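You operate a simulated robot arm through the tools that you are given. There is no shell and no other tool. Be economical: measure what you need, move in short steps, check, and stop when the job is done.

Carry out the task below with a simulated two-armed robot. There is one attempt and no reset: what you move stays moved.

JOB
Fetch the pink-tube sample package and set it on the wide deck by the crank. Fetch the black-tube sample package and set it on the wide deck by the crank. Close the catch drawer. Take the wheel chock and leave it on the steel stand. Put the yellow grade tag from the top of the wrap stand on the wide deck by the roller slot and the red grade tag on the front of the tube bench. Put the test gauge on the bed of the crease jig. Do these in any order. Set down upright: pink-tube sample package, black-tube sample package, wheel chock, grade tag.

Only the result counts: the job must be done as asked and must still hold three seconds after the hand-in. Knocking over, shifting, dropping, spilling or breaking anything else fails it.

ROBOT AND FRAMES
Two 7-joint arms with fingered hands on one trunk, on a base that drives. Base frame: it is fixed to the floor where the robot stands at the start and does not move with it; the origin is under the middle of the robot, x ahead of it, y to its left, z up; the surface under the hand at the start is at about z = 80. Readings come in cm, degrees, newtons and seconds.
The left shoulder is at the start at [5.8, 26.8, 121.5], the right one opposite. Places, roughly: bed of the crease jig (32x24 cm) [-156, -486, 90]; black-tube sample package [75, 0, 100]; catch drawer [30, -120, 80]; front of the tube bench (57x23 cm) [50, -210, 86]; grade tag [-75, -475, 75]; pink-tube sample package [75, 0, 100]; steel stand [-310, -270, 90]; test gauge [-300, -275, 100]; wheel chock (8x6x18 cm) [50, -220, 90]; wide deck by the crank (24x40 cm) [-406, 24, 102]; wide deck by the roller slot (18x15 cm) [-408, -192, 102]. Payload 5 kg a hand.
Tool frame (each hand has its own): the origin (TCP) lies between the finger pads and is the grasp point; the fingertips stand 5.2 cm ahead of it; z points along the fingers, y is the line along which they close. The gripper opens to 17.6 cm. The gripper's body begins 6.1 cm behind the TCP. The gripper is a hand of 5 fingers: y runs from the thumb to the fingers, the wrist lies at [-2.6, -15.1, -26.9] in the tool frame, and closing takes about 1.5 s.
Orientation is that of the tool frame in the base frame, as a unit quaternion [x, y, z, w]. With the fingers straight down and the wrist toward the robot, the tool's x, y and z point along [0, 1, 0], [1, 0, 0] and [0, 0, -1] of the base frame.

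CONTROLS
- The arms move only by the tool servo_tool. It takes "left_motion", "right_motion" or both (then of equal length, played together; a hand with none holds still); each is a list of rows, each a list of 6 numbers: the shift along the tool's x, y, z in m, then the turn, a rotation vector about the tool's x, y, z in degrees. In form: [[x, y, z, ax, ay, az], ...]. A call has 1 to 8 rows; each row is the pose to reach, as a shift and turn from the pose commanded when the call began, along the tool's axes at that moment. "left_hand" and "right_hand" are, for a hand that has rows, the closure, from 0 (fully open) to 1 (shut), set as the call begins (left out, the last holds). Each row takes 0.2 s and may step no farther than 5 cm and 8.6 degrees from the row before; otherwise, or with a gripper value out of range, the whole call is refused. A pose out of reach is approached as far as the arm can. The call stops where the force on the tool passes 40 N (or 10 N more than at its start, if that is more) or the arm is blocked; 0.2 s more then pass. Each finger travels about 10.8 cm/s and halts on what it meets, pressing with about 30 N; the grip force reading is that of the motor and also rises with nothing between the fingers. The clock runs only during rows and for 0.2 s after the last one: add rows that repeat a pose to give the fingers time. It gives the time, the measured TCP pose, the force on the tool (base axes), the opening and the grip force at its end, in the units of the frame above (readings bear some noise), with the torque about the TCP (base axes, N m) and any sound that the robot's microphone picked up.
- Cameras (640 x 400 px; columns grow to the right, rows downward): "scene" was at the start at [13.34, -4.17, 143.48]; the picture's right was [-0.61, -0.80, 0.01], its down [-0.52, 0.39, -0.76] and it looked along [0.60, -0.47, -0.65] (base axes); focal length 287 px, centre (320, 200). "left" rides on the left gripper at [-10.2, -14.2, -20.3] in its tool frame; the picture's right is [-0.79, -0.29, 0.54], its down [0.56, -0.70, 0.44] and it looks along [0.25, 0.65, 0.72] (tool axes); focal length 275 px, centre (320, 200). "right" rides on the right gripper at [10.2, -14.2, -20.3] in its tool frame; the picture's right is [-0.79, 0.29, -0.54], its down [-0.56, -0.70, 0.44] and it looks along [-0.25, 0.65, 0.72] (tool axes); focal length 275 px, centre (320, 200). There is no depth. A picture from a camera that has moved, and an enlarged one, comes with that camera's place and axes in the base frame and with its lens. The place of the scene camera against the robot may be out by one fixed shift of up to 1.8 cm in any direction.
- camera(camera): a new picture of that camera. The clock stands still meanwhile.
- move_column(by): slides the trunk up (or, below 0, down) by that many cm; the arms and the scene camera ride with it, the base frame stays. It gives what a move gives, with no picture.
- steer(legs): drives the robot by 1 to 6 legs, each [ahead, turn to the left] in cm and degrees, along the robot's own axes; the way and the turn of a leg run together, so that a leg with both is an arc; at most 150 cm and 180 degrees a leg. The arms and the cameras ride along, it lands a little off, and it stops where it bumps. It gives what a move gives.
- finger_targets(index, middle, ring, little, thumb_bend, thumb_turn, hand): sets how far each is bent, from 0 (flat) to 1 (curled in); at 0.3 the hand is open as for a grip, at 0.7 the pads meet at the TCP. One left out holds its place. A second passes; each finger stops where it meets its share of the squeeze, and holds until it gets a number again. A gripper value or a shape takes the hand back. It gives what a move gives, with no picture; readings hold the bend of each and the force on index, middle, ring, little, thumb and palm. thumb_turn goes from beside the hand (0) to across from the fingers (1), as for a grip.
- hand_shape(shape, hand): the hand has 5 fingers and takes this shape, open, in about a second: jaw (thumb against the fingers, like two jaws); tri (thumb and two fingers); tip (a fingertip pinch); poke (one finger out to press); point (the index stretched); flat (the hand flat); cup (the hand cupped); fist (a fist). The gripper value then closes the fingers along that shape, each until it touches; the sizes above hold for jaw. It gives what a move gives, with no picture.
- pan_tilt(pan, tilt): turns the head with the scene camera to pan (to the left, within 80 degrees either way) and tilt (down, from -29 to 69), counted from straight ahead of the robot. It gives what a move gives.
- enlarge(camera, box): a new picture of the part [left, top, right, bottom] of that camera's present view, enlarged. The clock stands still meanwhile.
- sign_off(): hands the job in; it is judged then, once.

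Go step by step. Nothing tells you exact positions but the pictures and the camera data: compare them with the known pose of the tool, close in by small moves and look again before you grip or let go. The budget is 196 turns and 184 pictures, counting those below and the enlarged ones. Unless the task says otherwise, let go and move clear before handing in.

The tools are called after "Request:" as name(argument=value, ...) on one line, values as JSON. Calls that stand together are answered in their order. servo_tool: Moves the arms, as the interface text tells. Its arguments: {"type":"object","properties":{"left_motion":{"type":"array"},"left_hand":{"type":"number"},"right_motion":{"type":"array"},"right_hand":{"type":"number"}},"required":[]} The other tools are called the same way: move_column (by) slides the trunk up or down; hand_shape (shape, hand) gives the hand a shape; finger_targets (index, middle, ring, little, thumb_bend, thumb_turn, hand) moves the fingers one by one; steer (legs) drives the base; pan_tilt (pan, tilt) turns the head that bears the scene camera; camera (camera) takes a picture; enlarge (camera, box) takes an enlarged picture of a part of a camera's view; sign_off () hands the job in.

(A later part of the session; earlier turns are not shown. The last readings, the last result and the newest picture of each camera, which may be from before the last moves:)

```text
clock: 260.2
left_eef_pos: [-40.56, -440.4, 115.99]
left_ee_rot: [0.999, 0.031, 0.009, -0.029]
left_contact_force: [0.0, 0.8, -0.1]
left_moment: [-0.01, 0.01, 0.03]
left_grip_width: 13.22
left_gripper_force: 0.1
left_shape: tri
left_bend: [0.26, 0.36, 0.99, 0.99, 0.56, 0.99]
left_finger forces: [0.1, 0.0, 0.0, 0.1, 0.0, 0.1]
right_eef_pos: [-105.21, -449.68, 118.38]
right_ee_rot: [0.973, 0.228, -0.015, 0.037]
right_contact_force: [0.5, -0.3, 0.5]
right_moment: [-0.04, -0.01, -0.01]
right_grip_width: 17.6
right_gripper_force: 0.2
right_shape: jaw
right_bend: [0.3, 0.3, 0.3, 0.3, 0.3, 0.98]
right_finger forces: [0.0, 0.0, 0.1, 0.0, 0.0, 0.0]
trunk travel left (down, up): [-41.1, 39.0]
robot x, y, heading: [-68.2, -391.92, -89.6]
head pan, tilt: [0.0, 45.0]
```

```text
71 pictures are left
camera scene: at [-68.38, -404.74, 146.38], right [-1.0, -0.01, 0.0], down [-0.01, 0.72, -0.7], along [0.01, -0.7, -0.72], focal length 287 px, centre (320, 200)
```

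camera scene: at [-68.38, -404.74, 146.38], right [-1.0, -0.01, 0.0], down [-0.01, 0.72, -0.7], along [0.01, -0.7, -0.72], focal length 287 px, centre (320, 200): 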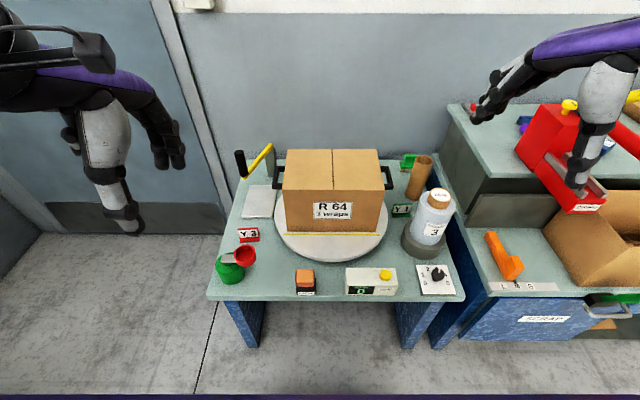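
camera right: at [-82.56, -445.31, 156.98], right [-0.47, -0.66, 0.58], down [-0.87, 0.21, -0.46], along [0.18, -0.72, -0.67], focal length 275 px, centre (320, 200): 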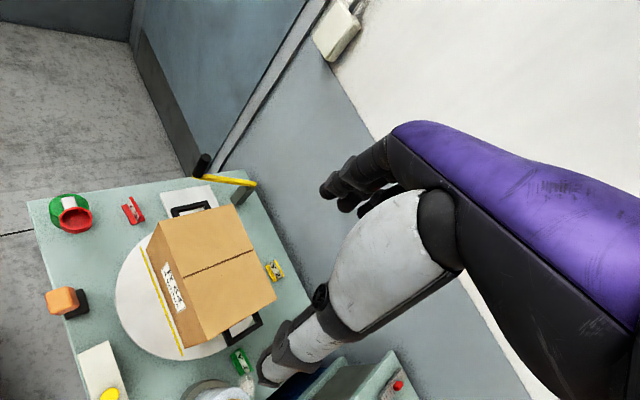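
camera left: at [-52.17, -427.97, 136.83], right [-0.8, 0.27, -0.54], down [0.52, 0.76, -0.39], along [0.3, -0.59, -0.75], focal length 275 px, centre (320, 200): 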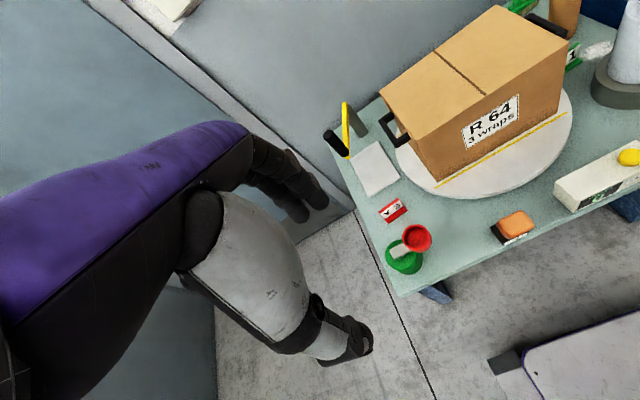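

Red tag pinned at about [-44, -465, 66.5]. Moving the left hand over it and partly down.

Request:
servo_tool(left_motion=[[-0.006, 0.03, 0.03, 0, 0, 0], [-0.012, 0.062, 0.062, -1, 0, 0], [-0.018, 0.094, 0.094, -2, 0, 0], [-0.024, 0.126, 0.126, -3.3, 0, 0], [-0.03, 0.158, 0.158, -3.3, 0, 0], [-0.036, 0.19, 0.19, -3.3, 0, 0], [-0.042, 0.222, 0.222, -3.3, 0, 0], [-0.049, 0.254, 0.254, -3.3, 0, 0]])

Request:
camera(camera="left")

Request:
enlarge(camera="scene", box=[160, 130, 340, 290])

```text
clock: 262.0
left_eef_pos: [-43.32, -464.62, 88.98]
left_ee_rot: [0.999, 0.031, 0.01, -0.001]
left_contact_force: [1.0, -1.2, 1.8]
left_moment: [0.21, 0.01, 0.0]
left_grip_width: 13.24
left_gripper_force: 0.0
left_shape: tri
left_bend: [0.26, 0.36, 0.99, 0.99, 0.56, 0.99]
left_finger forces: [0.0, 0.0, 0.1, 0.0, 0.0, 0.0]
right_eef_pos: [-105.27, -449.89, 118.34]
right_ee_rot: [0.973, 0.228, -0.015, 0.036]
right_contact_force: [-0.4, 0.0, -0.4]
right_moment: [0.11, -0.01, 0.05]
right_grip_width: 17.57
right_gripper_force: 0.0
right_shape: jaw
right_bend: [0.3, 0.3, 0.3, 0.3, 0.3, 0.98]
right_finger forces: [0.1, 0.1, 0.1, 0.1, 0.0, 0.0]
trunk travel left (down, up): [-41.1, 39.0]
robot x, y, heading: [-68.76, -392.1, -89.5]
head pan, tilt: [0.0, 45.0]
```

```text
70 pictures are left
camera left: at [-54.88, -451.09, 109.03], right [-0.8, 0.24, -0.56], down [0.52, 0.74, -0.43], along [0.31, -0.63, -0.71], focal length 275 px, centre (320, 200)
```

left: 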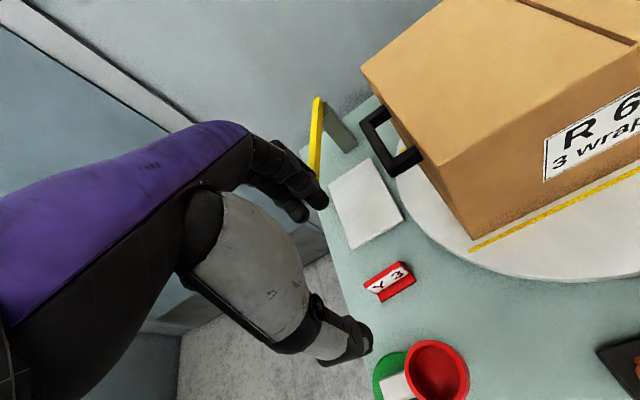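

```text
2.50 times, centred on (250, 210) of scene
camera zoom: at [-68.41, -404.87, 146.33], right [-1.0, -0.01, 0.0], down [-0.01, 0.72, -0.7], along [0.01, -0.7, -0.72], focal length 718 px, centre (495, 175)
```

zoom: 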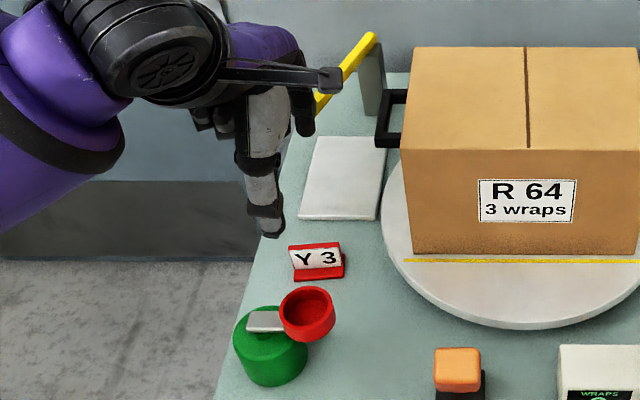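

Request:
servo_tool(left_motion=[[-0.005, 0.014, 0.02, 0, 0, 0], [-0.007, 0.014, 0.06, 0, 0, 0], [-0.007, 0.014, 0.1, 0, 0, 0], [-0.007, 0.014, 0.13, 0, 0, 0], [-0.007, 0.014, 0.155, 0, 0, 0], [-0.007, 0.014, 0.155, 0, 0, 0]], left_hand=0.28)

Request:
camera(camera="left")

Request:
enlarge(camera="scene", box=[180, 180, 300, 280])

```text
clock: 263.4
left_eef_pos: [-43.87, -465.76, 73.62]
left_ee_rot: [0.999, 0.031, 0.01, -0.001]
left_contact_force: [0.3, -3.0, -1.5]
left_moment: [-0.13, 0.02, -0.02]
left_grip_width: 12.59
left_gripper_force: 0.1
left_shape: tri
left_bend: [0.26, 0.37, 0.99, 0.99, 0.59, 0.99]
left_finger forces: [0.0, 0.1, 0.0, 0.0, 3.8, 0.0]
right_eef_pos: [-105.4, -449.77, 118.29]
right_ee_rot: [0.973, 0.227, -0.014, 0.036]
right_contact_force: [0.2, 0.4, 0.0]
right_moment: [-0.1, 0.0, -0.03]
right_grip_width: 17.58
right_gripper_force: 0.0
right_shape: jaw
right_bend: [0.3, 0.3, 0.3, 0.3, 0.3, 0.98]
right_finger forces: [0.0, 0.0, 0.0, 0.0, 0.0, 0.1]
trunk travel left (down, up): [-41.1, 39.0]
robot x, y, heading: [-68.67, -391.79, -89.7]
head pan, tilt: [0.0, 45.0]
```

```text
68 pictures are left
camera left: at [-55.48, -452.2, 93.54], right [-0.8, 0.24, -0.55], down [0.52, 0.74, -0.43], along [0.31, -0.63, -0.71], focal length 275 px, centre (320, 200)
```

left: 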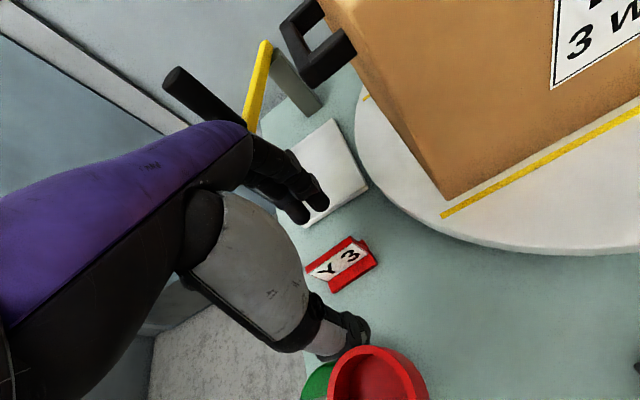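

```text
4.00 times, centred on (240, 230) of scene
camera zoom: at [-68.39, -404.73, 146.37], right [-1.0, -0.01, 0.0], down [-0.01, 0.72, -0.7], along [0.01, -0.7, -0.72], focal length 1149 px, centre (640, 80)
```

zoom: 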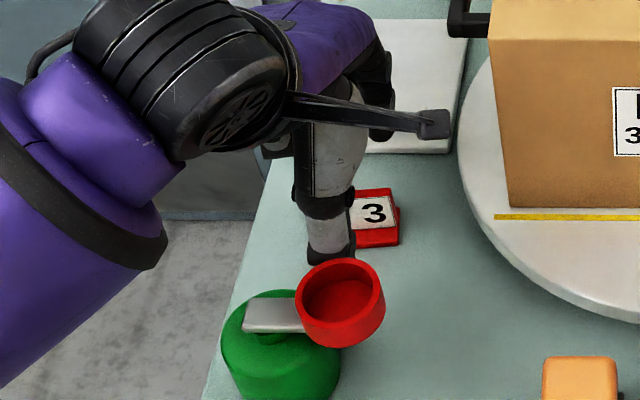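

The thumb is brushing the red dip-cup's rim; I shift forward 1.2 cm, drop the last 2 cm and close.

Request:
servo_tool(left_motion=[[0, 0.012, 0, 0, 0, 0], [0, 0.012, 0.01, 0, 0, 0], [0, 0.012, 0.02, 0, 0, 0], [0, 0.012, 0.02, 0, 0, 0]])

Request:
camera(camera="left")

```text
clock: 264.4
left_eef_pos: [-43.83, -466.94, 71.49]
left_ee_rot: [1.0, 0.03, 0.009, 0.0]
left_contact_force: [0.1, 0.6, -0.1]
left_moment: [-0.01, -0.02, 0.0]
left_grip_width: 12.66
left_gripper_force: 0.1
left_shape: tri
left_bend: [0.26, 0.37, 0.99, 0.99, 0.59, 0.99]
left_finger forces: [0.0, 0.2, 0.1, 0.0, 0.0, 0.1]
right_eef_pos: [-105.22, -449.86, 118.3]
right_ee_rot: [0.973, 0.227, -0.015, 0.036]
right_contact_force: [0.3, 0.3, 1.0]
right_moment: [0.0, -0.04, 0.02]
right_grip_width: 17.59
right_gripper_force: 0.0
right_shape: jaw
right_bend: [0.3, 0.3, 0.3, 0.3, 0.3, 0.98]
right_finger forces: [0.0, 0.1, 0.1, 0.0, 0.0, 0.1]
trunk travel left (down, up): [-41.1, 39.0]
robot x, y, heading: [-68.25, -391.94, -89.3]
head pan, tilt: [0.0, 45.0]
```

```text
66 pictures are left
camera left: at [-55.39, -453.36, 91.62], right [-0.8, 0.24, -0.55], down [0.52, 0.74, -0.43], along [0.31, -0.63, -0.71], focal length 275 px, centre (320, 200)
```

left: 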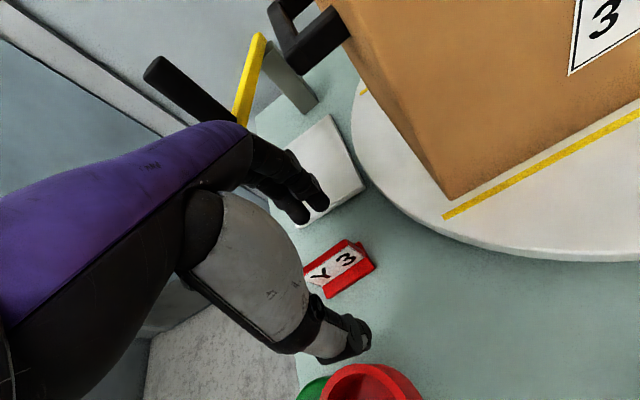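

Request:
servo_tool(left_motion=[[0, 0, 0.004, 0, 0, 0], [0, 0, 0.008, 0, 0, 0], [0, 0, 0.008, 0, 0, 0]])

Request:
servo_tool(left_motion=[[0, 0, 0, 0, 0, 0], [0, 0, 0, 0, 0, 0], [0, 0, 0, 0, 0, 0], [0, 0, 0, 0, 0, 0], [0, 0, 0, 0, 0, 0], [0, 0, 0, 0, 0, 0], [0, 0, 0, 0, 0, 0], [0, 0, 0, 0, 0, 0]], left_hand=0.95)

Request:
camera(camera="left")

```text
clock: 265.2
left_eef_pos: [-43.95, -466.83, 70.69]
left_ee_rot: [0.999, 0.031, 0.009, -0.002]
left_contact_force: [0.3, 0.4, -0.5]
left_moment: [-0.02, 0.01, -0.02]
left_grip_width: 12.68
left_gripper_force: 0.1
left_shape: tri
left_bend: [0.26, 0.37, 0.99, 0.99, 0.59, 0.99]
left_finger forces: [0.0, 0.0, 0.0, 0.2, 0.1, 0.1]
right_eef_pos: [-105.26, -449.8, 118.33]
right_ee_rot: [0.973, 0.228, -0.014, 0.035]
right_contact_force: [0.6, 0.6, 0.1]
right_moment: [0.01, 0.0, 0.0]
right_grip_width: 17.61
right_gripper_force: 0.0
right_shape: jaw
right_bend: [0.3, 0.3, 0.3, 0.3, 0.3, 0.98]
right_finger forces: [0.1, 0.0, 0.0, 0.0, 0.1, 0.0]
trunk travel left (down, up): [-41.1, 39.0]
robot x, y, heading: [-68.68, -392.04, -89.6]
head pan, tilt: [0.0, 45.0]
```

```text
clock: 267.0
left_eef_pos: [-43.78, -466.87, 70.69]
left_ee_rot: [1.0, 0.03, 0.01, -0.001]
left_contact_force: [-0.3, -0.1, 0.4]
left_moment: [0.02, 0.0, 0.01]
left_grip_width: 0.92
left_gripper_force: 0.1
left_shape: tri
left_bend: [0.71, 0.67, 0.99, 0.99, 0.72, 1.0]
left_finger forces: [0.1, 0.2, 0.0, 0.0, 0.3, 0.1]
right_eef_pos: [-105.26, -449.7, 118.36]
right_ee_rot: [0.973, 0.227, -0.015, 0.035]
right_contact_force: [0.1, -0.3, 0.6]
right_moment: [0.01, -0.04, -0.01]
right_grip_width: 17.58
right_gripper_force: 0.1
right_shape: jaw
right_bend: [0.3, 0.3, 0.3, 0.3, 0.3, 0.98]
right_finger forces: [0.1, 0.0, 0.0, 0.0, 0.1, 0.1]
trunk travel left (down, up): [-41.1, 39.0]
robot x, y, heading: [-68.97, -392.1, -89.6]
head pan, tilt: [0.0, 45.0]
```

```text
65 pictures are left
camera left: at [-55.38, -453.34, 90.75], right [-0.8, 0.24, -0.55], down [0.52, 0.74, -0.43], along [0.31, -0.63, -0.71], focal length 275 px, centre (320, 200)
```

left: 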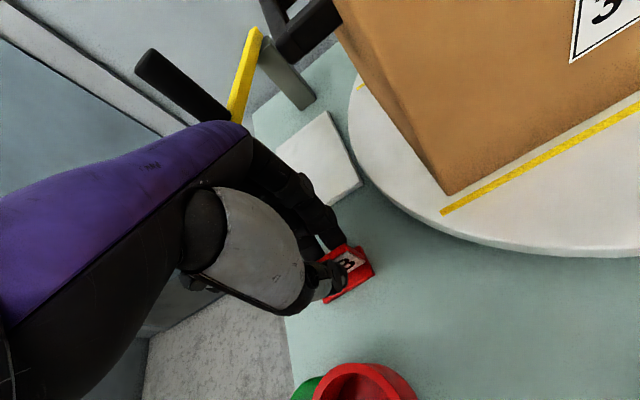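

The fingers closed above the tag: as they curl, their tips rise. I lift a little, and try the fingertip-pinch shape.

Request:
servo_tool(left_motion=[[0, 0, 0, 0, 0, 0], [0, 0, 0, 0, 0, 0], [0, 0, -0.02, 0, 0, 0], [0, 0, -0.05, 0, 0, 0], [0, 0, -0.05, 0, 0, 0]], left_hand=0.28)

Request:
hand_shape(hand="left", shape="tip")

Request:
servo_tool(left_motion=[[0, 0, 0, 0, 0, 0], [0, 0, 0, 0, 0, 0], [0, 0, 0, 0, 0, 0], [0, 0, 0, 0, 0, 0], [0, 0, 0, 0, 0, 0]], left_hand=0.6)

Request:
camera(camera="left")

Request:
enlarge(camera="scene", box=[180, 170, 300, 270])

```text
clock: 268.2
left_eef_pos: [-44.06, -466.85, 75.79]
left_ee_rot: [0.999, 0.031, 0.01, -0.002]
left_contact_force: [0.1, 0.3, 0.1]
left_moment: [0.0, 0.06, -0.02]
left_grip_width: 12.62
left_gripper_force: 0.0
left_shape: tri
left_bend: [0.26, 0.37, 0.99, 0.99, 0.59, 0.99]
left_finger forces: [0.0, 0.0, 0.0, 0.0, 0.0, 0.0]
right_eef_pos: [-105.25, -449.77, 118.35]
right_ee_rot: [0.973, 0.227, -0.016, 0.035]
right_contact_force: [-0.3, -0.8, 0.4]
right_moment: [0.02, 0.05, -0.01]
right_grip_width: 17.59
right_gripper_force: 0.0
right_shape: jaw
right_bend: [0.3, 0.3, 0.3, 0.3, 0.3, 0.98]
right_finger forces: [0.0, 0.1, 0.0, 0.0, 0.0, 0.1]
trunk travel left (down, up): [-41.1, 39.0]
robot x, y, heading: [-68.57, -392.17, -89.4]
head pan, tilt: [0.0, 45.0]
```

```text
clock: 269.1
left_eef_pos: [-44.01, -466.97, 75.92]
left_ee_rot: [0.999, 0.033, 0.01, -0.002]
left_contact_force: [0.4, -5.6, -0.6]
left_moment: [-0.25, -0.07, -0.04]
left_grip_width: 17.12
left_gripper_force: 0.0
left_shape: tip
left_bend: [0.3, 0.98, 0.99, 0.99, 0.33, 0.98]
left_finger forces: [0.0, 0.0, 0.1, 0.0, 5.8, 0.0]
right_eef_pos: [-105.22, -449.94, 118.33]
right_ee_rot: [0.973, 0.228, -0.015, 0.036]
right_contact_force: [0.8, 0.4, 0.4]
right_moment: [0.01, -0.05, 0.02]
right_grip_width: 17.6
right_gripper_force: 0.1
right_shape: jaw
right_bend: [0.3, 0.3, 0.3, 0.3, 0.3, 0.98]
right_finger forces: [0.0, 0.0, 0.0, 0.0, 0.1, 0.0]
trunk travel left (down, up): [-41.1, 39.0]
robot x, y, heading: [-68.68, -391.75, -89.5]
head pan, tilt: [0.0, 45.0]
```

```text
clock: 270.3
left_eef_pos: [-44.1, -467.01, 75.71]
left_ee_rot: [0.999, 0.03, 0.01, -0.002]
left_contact_force: [0.8, 0.3, -0.8]
left_moment: [0.03, 0.02, -0.01]
left_grip_width: 7.13
left_gripper_force: 0.0
left_shape: tip
left_bend: [0.73, 0.98, 0.99, 0.99, 0.73, 1.0]
left_finger forces: [0.0, 0.0, 0.1, 0.1, 0.1, 0.0]
right_eef_pos: [-105.23, -449.8, 118.31]
right_ee_rot: [0.973, 0.227, -0.014, 0.036]
right_contact_force: [-0.4, -0.6, -0.1]
right_moment: [-0.01, -0.02, -0.01]
right_grip_width: 17.6
right_gripper_force: 0.0
right_shape: jaw
right_bend: [0.3, 0.3, 0.3, 0.3, 0.3, 0.98]
right_finger forces: [0.1, 0.0, 0.0, 0.0, 0.1, 0.0]
trunk travel left (down, up): [-41.1, 39.0]
robot x, y, heading: [-68.89, -392.05, -89.5]
head pan, tilt: [0.0, 45.0]
```

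```text
64 pictures are left
camera left: at [-55.59, -453.32, 95.8], right [-0.8, 0.24, -0.55], down [0.52, 0.74, -0.43], along [0.31, -0.63, -0.71], focal length 275 px, centre (320, 200)
```

left: 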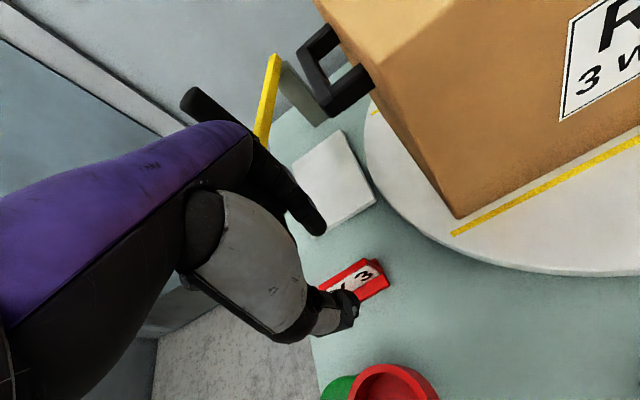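

```text
4.00 times, centred on (240, 220) of scene
camera zoom: at [-68.39, -404.78, 146.36], right [-1.0, -0.01, 0.0], down [-0.01, 0.72, -0.7], along [0.01, -0.7, -0.72], focal length 1149 px, centre (640, 120)
```

zoom: 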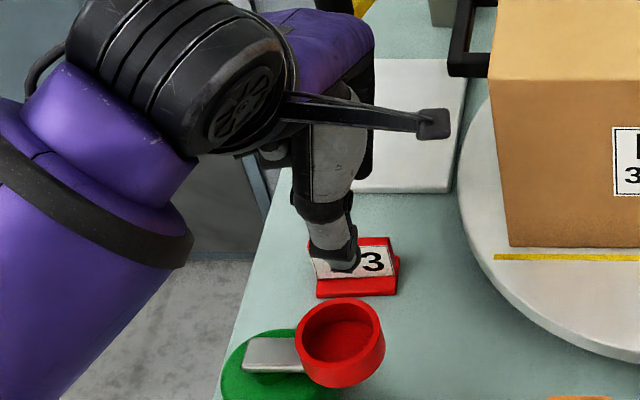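

Geometry check: with a narrow opening the tips sit only about 3 cm below the TCP, so I must go lower with a pre-narrowed hand. Using the three-finger shape, half closed.

Request:
hand_shape(hand="left", shape="tri")

Request:
servo_tool(left_motion=[[0, 0, 0, 0, 0, 0], [0, 0, 0, 0, 0, 0], [0, 0, 0, 0, 0, 0], [0, 0, 0, 0, 0, 0], [0, 0, 0.02, 0, 0, 0], [0, 0, 0.04, 0, 0, 0], [0, 0, 0.055, 0, 0, 0], [0, 0, 0.062, 0, 0, 0]], left_hand=0.55)

Request:
camera(camera="left")

```text
clock: 271.2
left_eef_pos: [-43.96, -466.87, 75.78]
left_ee_rot: [0.999, 0.031, 0.01, -0.001]
left_contact_force: [0.0, -5.6, 0.3]
left_moment: [-0.21, -0.07, -0.01]
left_grip_width: 17.08
left_gripper_force: 0.1
left_shape: tri
left_bend: [0.3, 0.3, 0.99, 0.99, 0.33, 0.98]
left_finger forces: [0.0, 0.0, 0.0, 0.0, 5.9, 0.0]
right_eef_pos: [-105.28, -449.73, 118.28]
right_ee_rot: [0.973, 0.227, -0.014, 0.036]
right_contact_force: [-0.2, 0.5, 0.9]
right_moment: [-0.02, 0.02, 0.01]
right_grip_width: 17.58
right_gripper_force: 0.0
right_shape: jaw
right_bend: [0.3, 0.3, 0.3, 0.3, 0.3, 0.98]
right_finger forces: [0.0, 0.1, 0.1, 0.0, 0.1, 0.0]
trunk travel left (down, up): [-41.1, 39.0]
robot x, y, heading: [-68.73, -392.01, -89.7]
head pan, tilt: [0.0, 45.0]
```

```text
clock: 273.0
left_eef_pos: [-43.73, -466.91, 69.49]
left_ee_rot: [0.999, 0.031, 0.01, -0.002]
left_contact_force: [-0.4, 0.2, 0.6]
left_moment: [0.0, 0.05, -0.04]
left_grip_width: 7.95
left_gripper_force: 0.0
left_shape: tri
left_bend: [0.74, 0.47, 0.99, 0.99, 0.72, 1.0]
left_finger forces: [0.1, 0.0, 0.0, 0.0, 0.0, 0.0]
right_eef_pos: [-105.26, -449.74, 118.27]
right_ee_rot: [0.973, 0.228, -0.015, 0.036]
right_contact_force: [-1.0, 0.2, -0.7]
right_moment: [-0.04, -0.02, 0.02]
right_grip_width: 17.6
right_gripper_force: 0.0
right_shape: jaw
right_bend: [0.3, 0.3, 0.3, 0.3, 0.3, 0.98]
right_finger forces: [0.0, 0.1, 0.1, 0.1, 0.0, 0.1]
trunk travel left (down, up): [-41.1, 39.0]
robot x, y, heading: [-68.65, -392.4, -89.7]
head pan, tilt: [0.0, 45.0]
```

```text
62 pictures are left
camera left: at [-55.39, -453.3, 89.6], right [-0.8, 0.24, -0.55], down [0.52, 0.74, -0.43], along [0.31, -0.63, -0.71], focal length 275 px, centre (320, 200)
```

left: 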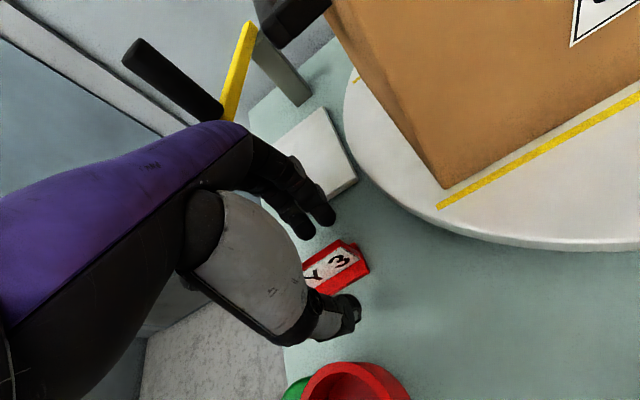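

Tag is nicely between thumb and fingers. Down 1.5 cm more and close.

Request:
servo_tool(left_motion=[[0, 0, 0.007, 0, 0, 0], [0, 0, 0.015, 0, 0, 0], [0, 0, 0.018, 0, 0, 0], [0, 0, 0.018, 0, 0, 0]])

Request:
servo_tool(left_motion=[[0, 0, 0, 0, 0, 0], [0, 0, 0, 0, 0, 0], [0, 0, 0, 0, 0, 0], [0, 0, 0, 0, 0, 0], [0, 0, 0, 0, 0, 0], [0, 0, 0, 0, 0, 0], [0, 0, 0, 0, 0, 0]], left_hand=0.95)

Request:
camera(camera="left")

```text
clock: 274.0
left_eef_pos: [-43.81, -466.82, 67.87]
left_ee_rot: [0.999, 0.031, 0.01, -0.001]
left_contact_force: [-0.1, 0.1, 0.8]
left_moment: [0.01, 0.03, -0.01]
left_grip_width: 7.95
left_gripper_force: 0.0
left_shape: tri
left_bend: [0.74, 0.47, 0.99, 0.99, 0.72, 1.0]
left_finger forces: [0.0, 0.0, 0.0, 0.0, 0.0, 0.1]
right_eef_pos: [-105.16, -449.89, 118.42]
right_ee_rot: [0.973, 0.228, -0.016, 0.036]
right_contact_force: [-0.4, -0.6, -0.4]
right_moment: [0.02, 0.01, 0.02]
right_grip_width: 17.57
right_gripper_force: 0.0
right_shape: jaw
right_bend: [0.3, 0.3, 0.3, 0.3, 0.3, 0.98]
right_finger forces: [0.0, 0.0, 0.0, 0.0, 0.0, 0.0]
trunk travel left (down, up): [-41.1, 39.0]
robot x, y, heading: [-68.79, -392.2, -89.3]
head pan, tilt: [0.0, 45.0]
```

```text
clock: 275.6
left_eef_pos: [-43.75, -466.92, 67.92]
left_ee_rot: [1.0, 0.03, 0.009, 0.0]
left_contact_force: [0.7, -2.7, 10.6]
left_moment: [-0.32, -0.05, 0.1]
left_grip_width: 2.0
left_gripper_force: 29.8
left_shape: tri
left_bend: [0.72, 0.63, 1.0, 1.0, 0.75, 1.0]
left_finger forces: [13.8, 15.4, 0.0, 0.0, 24.8, 0.0]
right_eef_pos: [-105.24, -449.64, 118.37]
right_ee_rot: [0.973, 0.227, -0.015, 0.037]
right_contact_force: [0.7, -1.0, -1.3]
right_moment: [-0.01, 0.0, 0.0]
right_grip_width: 17.58
right_gripper_force: 0.2
right_shape: jaw
right_bend: [0.3, 0.3, 0.3, 0.3, 0.3, 0.98]
right_finger forces: [0.0, 0.1, 0.1, 0.1, 0.1, 0.0]
trunk travel left (down, up): [-41.1, 39.0]
robot x, y, heading: [-68.73, -392.25, -89.5]
head pan, tilt: [0.0, 45.0]
```

```text
61 pictures are left
camera left: at [-55.32, -453.35, 87.92], right [-0.8, 0.24, -0.56], down [0.52, 0.74, -0.43], along [0.31, -0.63, -0.71], focal length 275 px, centre (320, 200)
```

left: 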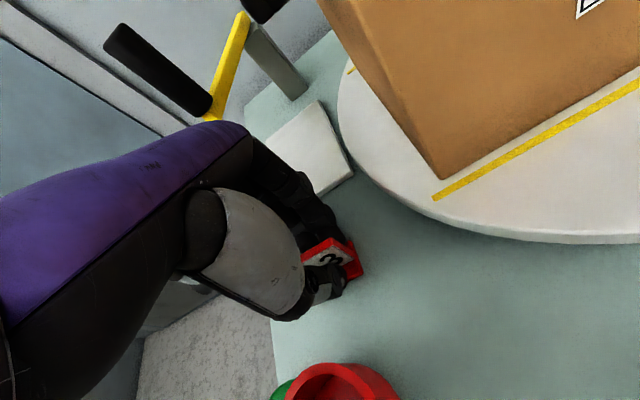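

Gripped (all three fingers loaded, 2 cm). Lifting.

Request:
servo_tool(left_motion=[[0, 0, -0.02, 0, 0, 0], [0, 0, -0.05, 0, 0, 0], [0, 0, -0.09, 0, 0, 0], [0, 0, -0.13, 0, 0, 0], [0, 0, -0.17, 0, 0, 0], [0.01, -0.02, -0.21, 0, 0, 0], [0.02, -0.04, -0.25, 0, 0, 0], [0.03, -0.06, -0.29, 0, 0, 0]])

Request:
camera(camera="left")

```text
clock: 277.4
left_eef_pos: [-41.44, -460.74, 96.92]
left_ee_rot: [0.999, 0.033, 0.01, -0.003]
left_contact_force: [16.6, -0.3, -2.2]
left_moment: [0.05, 1.78, -0.2]
left_grip_width: 1.9
left_gripper_force: 29.8
left_shape: tri
left_bend: [0.72, 0.63, 1.0, 1.0, 0.75, 1.0]
left_finger forces: [8.2, 14.4, 0.0, 0.1, 24.9, 0.1]
right_eef_pos: [-105.46, -449.68, 118.21]
right_ee_rot: [0.973, 0.226, -0.014, 0.036]
right_contact_force: [-5.9, 0.3, -2.4]
right_moment: [-0.08, -0.67, 0.03]
right_grip_width: 17.59
right_gripper_force: 0.1
right_shape: jaw
right_bend: [0.3, 0.3, 0.3, 0.3, 0.3, 0.98]
right_finger forces: [0.0, 0.1, 0.0, 0.1, 0.1, 0.0]
trunk travel left (down, up): [-41.1, 39.0]
robot x, y, heading: [-68.47, -392.11, -89.5]
head pan, tilt: [0.0, 45.0]
```

```text
60 pictures are left
camera left: at [-53.0, -447.28, 116.88], right [-0.8, 0.24, -0.56], down [0.52, 0.74, -0.43], along [0.31, -0.63, -0.71], focal length 275 px, centre (320, 200)
```

left: 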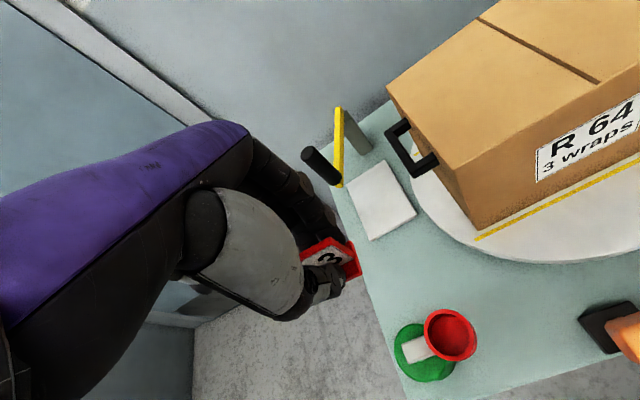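

Red tag is in hand. Next the yellow tag behind the box with the right hand: raise a little, turn 10° left and edge forward.

Request:
move_column(by=12)

Request:
steer(legs=[[0, 10], [19, 0]])

Request:
hand_shape(hand="right", shape="tri")

Request:
camera(camera="right")

```text
clock: 278.9
left_eef_pos: [-41.7, -460.84, 108.72]
left_ee_rot: [0.999, 0.031, 0.009, -0.002]
left_contact_force: [-0.2, -0.4, -1.3]
left_moment: [0.04, 0.06, 0.0]
left_grip_width: 1.89
left_gripper_force: 29.4
left_shape: tri
left_bend: [0.72, 0.63, 1.0, 1.0, 0.75, 1.0]
left_finger forces: [8.5, 14.3, 0.0, 0.1, 25.0, 0.0]
right_eef_pos: [-105.16, -449.89, 130.25]
right_ee_rot: [0.973, 0.228, -0.015, 0.036]
right_contact_force: [0.5, 0.2, 0.5]
right_moment: [0.03, 0.04, 0.03]
right_grip_width: 17.59
right_gripper_force: 0.0
right_shape: jaw
right_bend: [0.3, 0.3, 0.3, 0.3, 0.3, 0.98]
right_finger forces: [0.1, 0.0, 0.2, 0.1, 0.0, 0.0]
trunk travel left (down, up): [-53.1, 27.0]
robot x, y, heading: [-68.58, -392.14, -89.6]
head pan, tilt: [0.0, 45.0]
```

```text
clock: 281.7
left_eef_pos: [-26.74, -474.2, 108.69]
left_ee_rot: [0.993, 0.117, 0.009, -0.003]
left_contact_force: [-0.2, -1.2, -1.2]
left_moment: [0.13, 0.03, -0.02]
left_grip_width: 1.89
left_gripper_force: 29.7
left_shape: tri
left_bend: [0.72, 0.63, 1.0, 1.0, 0.75, 1.0]
left_finger forces: [8.3, 14.1, 0.0, 0.0, 24.4, 0.0]
right_eef_pos: [-91.28, -474.32, 130.15]
right_ee_rot: [0.95, 0.311, -0.011, 0.035]
right_contact_force: [0.2, -1.8, -1.5]
right_moment: [0.21, -0.06, 0.04]
right_grip_width: 17.58
right_gripper_force: 0.0
right_shape: jaw
right_bend: [0.3, 0.3, 0.3, 0.3, 0.3, 0.98]
right_finger forces: [0.0, 0.0, 0.0, 0.0, 0.0, 0.0]
trunk travel left (down, up): [-53.1, 27.0]
robot x, y, heading: [-64.66, -411.42, -79.8]
head pan, tilt: [0.0, 45.0]
```

```text
clock: 282.6
left_eef_pos: [-27.25, -473.11, 109.68]
left_ee_rot: [0.993, 0.115, 0.008, 0.006]
left_contact_force: [0.0, -2.1, -0.2]
left_moment: [0.25, 0.08, -0.01]
left_grip_width: 1.78
left_gripper_force: 29.5
left_shape: tri
left_bend: [0.72, 0.63, 1.0, 1.0, 0.75, 1.0]
left_finger forces: [8.1, 14.8, 0.0, 0.0, 24.8, 0.1]
right_eef_pos: [-91.41, -472.78, 130.85]
right_ee_rot: [0.95, 0.311, -0.012, 0.042]
right_contact_force: [-0.1, -1.4, -1.6]
right_moment: [0.29, 0.0, 0.09]
right_grip_width: 17.57
right_gripper_force: 0.0
right_shape: tri
right_bend: [0.3, 0.3, 0.99, 0.99, 0.3, 0.97]
right_finger forces: [0.0, 0.0, 0.0, 0.1, 0.1, 0.1]
trunk travel left (down, up): [-53.1, 27.0]
robot x, y, heading: [-65.01, -410.79, -79.7]
head pan, tilt: [0.0, 45.0]
```

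```text
59 pictures are left
camera right: at [-91.84, -453.59, 149.45], right [-0.47, -0.65, 0.6], down [-0.86, 0.2, -0.46], along [0.18, -0.73, -0.65], focal length 275 px, centre (320, 200)
```

right: 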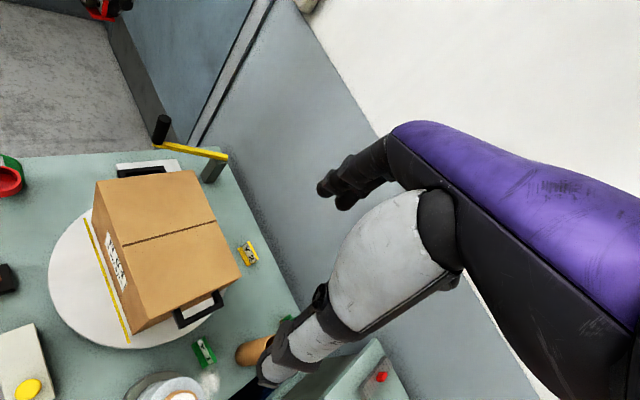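

Yellow tag confirmed at about [-79.7, -501.7, 66]. I straighten and yaw the right hand while moving over it, staying high above the box.

Request:
servo_tool(right_motion=[[0, 0.01, 0, 0, 0, 2], [-0.01, 0.05, 0, 1, 1, 5], [-0.02, 0.095, 0, 2, 1.5, 8], [-0.03, 0.14, 0, 3, 2, 11], [-0.04, 0.185, 0, 4, 2.8, 14], [-0.055, 0.23, 0, 4, 2.8, 16.3], [-0.065, 0.275, 0, 4, 2.8, 16.3], [-0.065, 0.29, 0.03, 4, 2.8, 16.3]], right_hand=0.3)

Request:
camera(camera="right")

```text
clock: 284.4
left_eef_pos: [-27.31, -472.93, 109.7]
left_ee_rot: [0.993, 0.117, 0.009, 0.006]
left_contact_force: [-1.0, -0.3, 0.1]
left_moment: [0.11, -0.08, 0.01]
left_grip_width: 1.81
left_gripper_force: 30.0
left_shape: tri
left_bend: [0.72, 0.63, 1.0, 1.0, 0.75, 1.0]
left_finger forces: [8.2, 14.6, 0.0, 0.0, 24.6, 0.0]
right_eef_pos: [-79.62, -500.08, 130.36]
right_ee_rot: [0.985, 0.172, 0.006, 0.004]
right_contact_force: [-1.9, -1.3, 0.3]
right_moment: [0.15, -0.06, 0.09]
right_grip_width: 12.33
right_gripper_force: 0.0
right_shape: tri
right_bend: [0.73, 0.37, 0.99, 0.99, 0.6, 0.99]
right_finger forces: [0.0, 0.0, 0.0, 0.0, 0.0, 0.1]
trunk travel left (down, up): [-53.1, 27.0]
robot x, y, heading: [-64.92, -410.88, -79.2]
head pan, tilt: [0.0, 45.0]
```

```text
58 pictures are left
camera right: at [-75.28, -483.14, 150.61], right [-0.65, -0.54, 0.53], down [-0.76, 0.47, -0.46], along [0.0, -0.7, -0.71], focal length 275 px, centre (320, 200)
```

right: 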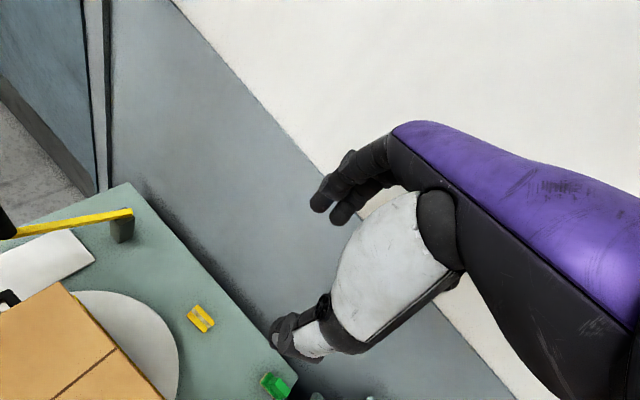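

Request:
servo_tool(right_motion=[[0, 0.01, 0.03, 0, 0, 0], [0, 0.02, 0.07, 0, 0, 0], [0, 0.022, 0.115, 0, 0, 0], [0, 0.022, 0.16, 0, 0, 0], [0, 0.022, 0.205, 0, 0, 0], [0, 0.022, 0.25, 0, 0, 0], [0, 0.022, 0.295, 0, 0, 0], [0, 0.022, 0.34, 0, 0, 0]], right_hand=0.5)

Request:
camera(camera="right")

Request:
camera(camera="scene")

```text
clock: 286.2
left_eef_pos: [-27.11, -472.81, 109.75]
left_ee_rot: [0.993, 0.116, 0.009, 0.008]
left_contact_force: [-1.0, 0.2, 0.5]
left_moment: [0.03, -0.14, 0.05]
left_grip_width: 1.81
left_gripper_force: 30.1
left_shape: tri
left_bend: [0.72, 0.63, 1.0, 1.0, 0.75, 1.0]
left_finger forces: [8.1, 14.6, 0.0, 0.0, 24.6, 0.1]
right_eef_pos: [-79.48, -501.51, 97.51]
right_ee_rot: [0.985, 0.173, 0.007, 0.005]
right_contact_force: [-0.2, -0.3, 1.5]
right_moment: [0.08, 0.01, 0.05]
right_grip_width: 8.81
right_gripper_force: 0.1
right_shape: tri
right_bend: [0.74, 0.45, 0.99, 0.99, 0.7, 1.0]
right_finger forces: [0.0, 0.0, 0.1, 0.0, 0.0, 0.0]
right hand out of reach, approached as far as the arm can: row 8
trunk travel left (down, up): [-53.1, 27.0]
robot x, y, heading: [-65.06, -410.93, -79.3]
head pan, tilt: [0.0, 45.0]
```

```text
57 pictures are left
camera right: at [-75.16, -484.51, 117.65], right [-0.65, -0.54, 0.53], down [-0.76, 0.47, -0.46], along [0.0, -0.7, -0.71], focal length 275 px, centre (320, 200)
```

right: 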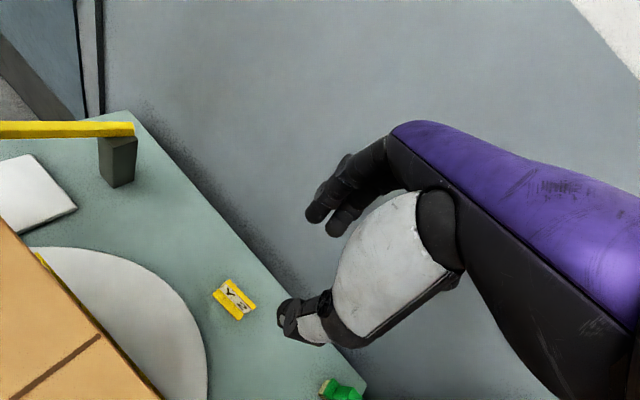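

```text
56 pictures are left
camera scene: at [-62.84, -421.87, 158.46], right [-0.98, -0.18, 0.0], down [-0.13, 0.71, -0.7], along [0.13, -0.69, -0.72], focal length 287 px, centre (320, 200)
```

scene: 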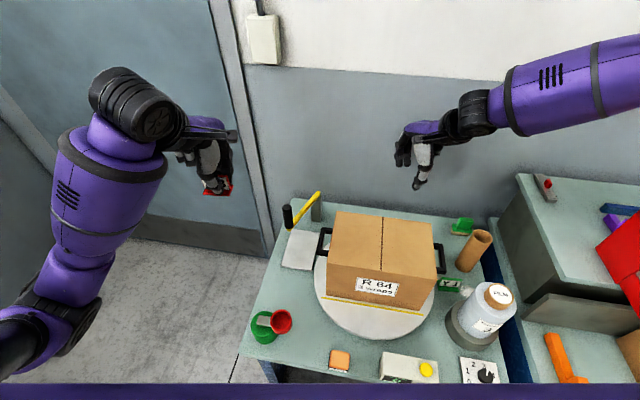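

Request:
servo_tool(right_motion=[[0.002, 0.007, -0.005, 0, 0, 0], [0.004, 0.015, -0.005, 0, 0, 0], [0.004, 0.015, -0.005, 0, 0, 0]])

Request:
move_column(by=-18)

Request:
camera(camera="right")

```text
clock: 287.0
left_eef_pos: [-27.11, -472.75, 109.68]
left_ee_rot: [0.993, 0.116, 0.009, 0.008]
left_contact_force: [0.0, 0.6, -0.7]
left_moment: [0.03, -0.02, 0.02]
left_grip_width: 1.81
left_gripper_force: 29.8
left_shape: tri
left_bend: [0.72, 0.63, 1.0, 1.0, 0.75, 1.0]
left_finger forces: [8.1, 14.6, 0.1, 0.0, 24.6, 0.0]
right_eef_pos: [-79.19, -502.33, 98.42]
right_ee_rot: [0.985, 0.173, 0.008, 0.006]
right_contact_force: [0.0, 0.0, 0.2]
right_moment: [0.02, -0.06, 0.0]
right_grip_width: 8.83
right_gripper_force: 0.0
right_shape: tri
right_bend: [0.74, 0.45, 0.99, 0.99, 0.7, 1.0]
right_finger forces: [0.0, 0.0, 0.1, 0.0, 0.0, 0.0]
right hand out of reach, approached as far as the arm can: row 2, 3
trunk travel left (down, up): [-53.1, 27.0]
robot x, y, heading: [-65.02, -410.69, -79.3]
head pan, tilt: [0.0, 45.0]
```

```text
clock: 289.0
left_eef_pos: [-26.94, -472.58, 91.74]
left_ee_rot: [0.993, 0.117, 0.009, 0.005]
left_contact_force: [0.2, 0.4, 0.8]
left_moment: [-0.02, -0.04, 0.01]
left_grip_width: 1.78
left_gripper_force: 30.3
left_shape: tri
left_bend: [0.72, 0.63, 1.0, 1.0, 0.75, 1.0]
left_finger forces: [8.1, 14.6, 0.1, 0.0, 24.6, 0.0]
right_eef_pos: [-78.94, -502.39, 80.59]
right_ee_rot: [0.985, 0.174, 0.006, 0.004]
right_contact_force: [0.1, 0.4, -0.9]
right_moment: [-0.01, 0.02, -0.03]
right_grip_width: 8.83
right_gripper_force: 0.1
right_shape: tri
right_bend: [0.74, 0.45, 0.99, 0.99, 0.7, 1.0]
right_finger forces: [0.1, 0.0, 0.1, 0.0, 0.0, 0.0]
trunk travel left (down, up): [-35.1, 45.0]
robot x, y, heading: [-65.18, -410.99, -79.8]
head pan, tilt: [0.0, 45.0]
```

```text
55 pictures are left
camera right: at [-74.69, -485.29, 100.78], right [-0.65, -0.54, 0.54], down [-0.76, 0.47, -0.46], along [0.0, -0.7, -0.71], focal length 275 px, centre (320, 200)
```

right: 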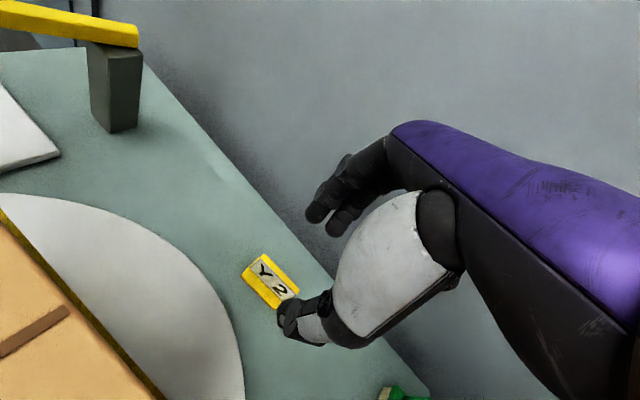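

Aligned along the tool axis. Lowering to grip height.

Request:
move_column(by=-11)

Request:
camera(camera="right")

```text
clock: 290.4
left_eef_pos: [-27.02, -472.58, 80.76]
left_ee_rot: [0.993, 0.117, 0.009, 0.004]
left_contact_force: [0.3, 0.5, 0.8]
left_moment: [-0.04, 0.0, 0.0]
left_grip_width: 1.79
left_gripper_force: 30.5
left_shape: tri
left_bend: [0.72, 0.63, 1.0, 1.0, 0.75, 1.0]
left_finger forces: [8.1, 14.6, 0.1, 0.0, 24.7, 0.0]
right_eef_pos: [-78.96, -502.25, 69.68]
right_ee_rot: [0.985, 0.174, 0.007, 0.005]
right_contact_force: [0.7, 0.1, 1.7]
right_moment: [0.0, 0.07, -0.01]
right_grip_width: 8.84
right_gripper_force: 0.0
right_shape: tri
right_bend: [0.74, 0.45, 0.99, 0.99, 0.7, 1.0]
right_finger forces: [0.0, 0.1, 0.0, 0.0, 0.1, 0.0]
trunk travel left (down, up): [-24.1, 56.0]
robot x, y, heading: [-65.21, -410.87, -79.7]
head pan, tilt: [0.0, 45.0]
```

```text
54 pictures are left
camera right: at [-74.69, -485.26, 89.83], right [-0.65, -0.54, 0.54], down [-0.76, 0.47, -0.46], along [0.0, -0.7, -0.71], focal length 275 px, centre (320, 200)
```

right: 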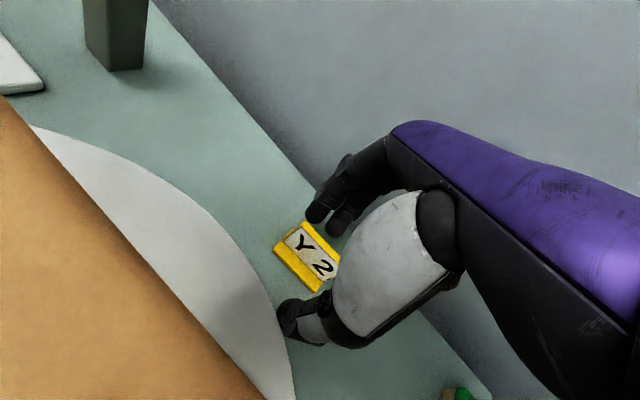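

Request:
move_column(by=-1.7)

Request:
servo_tool(right_motion=[[0, 0, 0, 0, 0, 0], [0, 0, 0, 0, 0, 0], [0, 0, 0, 0, 0, 0], [0, 0, 0, 0, 0, 0], [0, 0, 0, 0, 0, 0], [0, 0, 0, 0, 0, 0], [0, 0, 0, 0, 0, 0]], right_hand=0.95)

Request:
camera(camera="right")

```text
clock: 291.1
left_eef_pos: [-27.16, -472.6, 79.08]
left_ee_rot: [0.993, 0.118, 0.009, 0.005]
left_contact_force: [0.5, -0.6, -0.3]
left_moment: [-0.04, -0.02, 0.03]
left_grip_width: 1.79
left_gripper_force: 30.4
left_shape: tri
left_bend: [0.72, 0.63, 1.0, 1.0, 0.75, 1.0]
left_finger forces: [8.2, 14.6, 0.0, 0.1, 24.7, 0.0]
right_eef_pos: [-78.98, -502.23, 68.01]
right_ee_rot: [0.985, 0.172, 0.007, 0.006]
right_contact_force: [-4.9, -2.9, 26.1]
right_moment: [5.46, -2.18, 0.67]
right_grip_width: 8.82
right_gripper_force: 0.0
right_shape: tri
right_bend: [0.74, 0.45, 0.99, 0.99, 0.7, 1.0]
right_finger forces: [0.1, 0.0, 0.1, 0.1, 0.1, 0.0]
trunk travel left (down, up): [-22.4, 57.7]
robot x, y, heading: [-65.12, -411.14, -79.5]
head pan, tilt: [0.0, 45.0]
```

```text
clock: 291.9
left_eef_pos: [-27.41, -471.46, 80.17]
left_ee_rot: [0.993, 0.116, 0.01, 0.014]
left_contact_force: [-1.3, 2.5, 2.1]
left_moment: [-0.3, -0.19, 0.09]
left_grip_width: 1.81
left_gripper_force: 29.9
left_shape: tri
left_bend: [0.72, 0.63, 1.0, 1.0, 0.75, 1.0]
left_finger forces: [8.6, 15.2, 0.0, 0.0, 25.3, 0.0]
right_eef_pos: [-79.18, -501.36, 69.37]
right_ee_rot: [0.985, 0.173, 0.007, 0.013]
right_contact_force: [-2.6, 1.2, 3.2]
right_moment: [-0.18, -0.18, -0.03]
right_grip_width: 0.9
right_gripper_force: 29.4
right_shape: tri
right_bend: [0.71, 0.65, 1.0, 1.0, 0.72, 1.0]
right_finger forces: [10.4, 16.0, 0.0, 0.0, 29.1, 0.1]
trunk travel left (down, up): [-22.4, 57.7]
robot x, y, heading: [-65.02, -410.91, -79.5]
head pan, tilt: [0.0, 45.0]
stopped in row 4 (right hand): the force on the tool passed its limit at 41 N (the readings are from after the stop); the commanded pose is now the measured one
```

```text
53 pictures are left
camera right: at [-75.0, -484.03, 89.29], right [-0.66, -0.53, 0.54], down [-0.75, 0.46, -0.47], along [0.0, -0.72, -0.7], focal length 275 px, centre (320, 200)
```

right: 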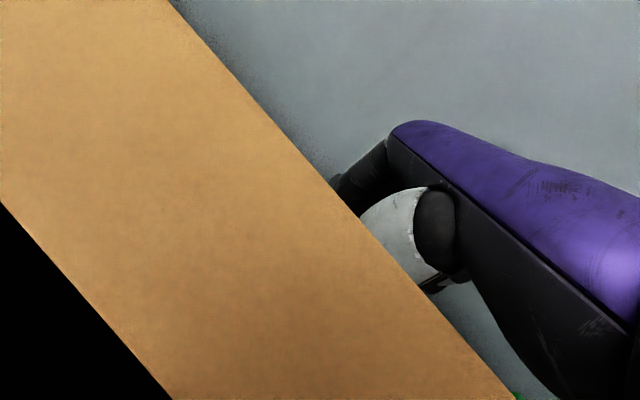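

The camera boom touched the box edge. I lift immediately and see whether the tag is in the fingers.

Request:
move_column(by=8)

Request:
camera(camera="right")

Request:
camera(camera="scene")

```text
clock: 293.1
left_eef_pos: [-27.08, -471.67, 87.75]
left_ee_rot: [0.993, 0.118, 0.01, 0.009]
left_contact_force: [0.0, -1.0, -0.7]
left_moment: [0.02, 0.04, 0.01]
left_grip_width: 1.82
left_gripper_force: 30.3
left_shape: tri
left_bend: [0.72, 0.63, 1.0, 1.0, 0.75, 1.0]
left_finger forces: [8.5, 15.1, 0.1, 0.0, 25.2, 0.0]
right_eef_pos: [-79.12, -501.61, 76.81]
right_ee_rot: [0.985, 0.174, 0.007, 0.011]
right_contact_force: [0.1, -0.2, -1.2]
right_moment: [0.03, -0.04, 0.01]
right_grip_width: 0.9
right_gripper_force: 30.0
right_shape: tri
right_bend: [0.71, 0.65, 1.0, 1.0, 0.72, 1.0]
right_finger forces: [10.5, 16.2, 0.0, 0.0, 29.2, 0.0]
trunk travel left (down, up): [-30.4, 49.7]
robot x, y, heading: [-65.25, -410.93, -79.7]
head pan, tilt: [0.0, 45.0]
```

```text
52 pictures are left
camera right: at [-74.89, -484.32, 96.89], right [-0.66, -0.53, 0.54], down [-0.75, 0.46, -0.47], along [0.0, -0.71, -0.7], focal length 275 px, centre (320, 200)
```

right: 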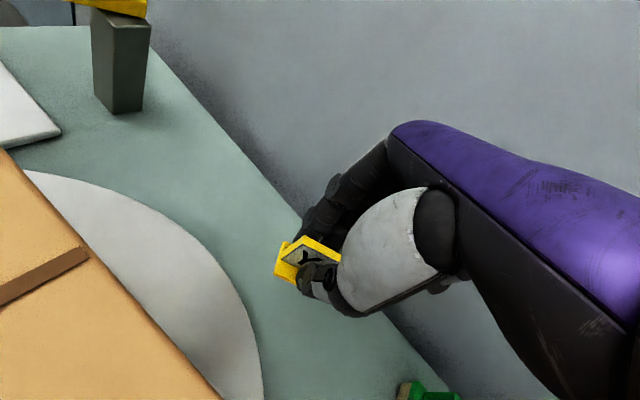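

```text
51 pictures are left
camera scene: at [-61.97, -425.98, 135.41], right [-0.98, -0.18, 0.0], down [-0.13, 0.71, -0.7], along [0.13, -0.68, -0.72], focal length 287 px, centre (320, 200)
```

scene: 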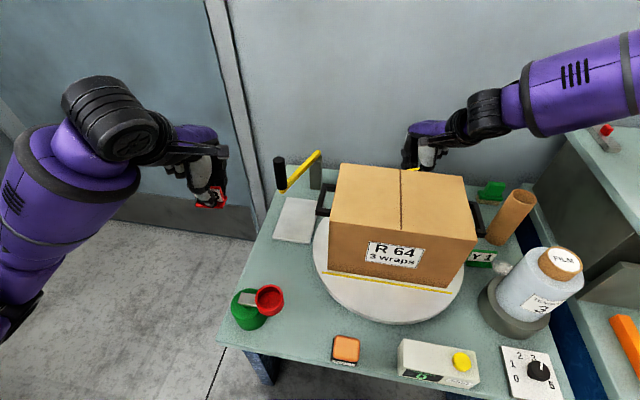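

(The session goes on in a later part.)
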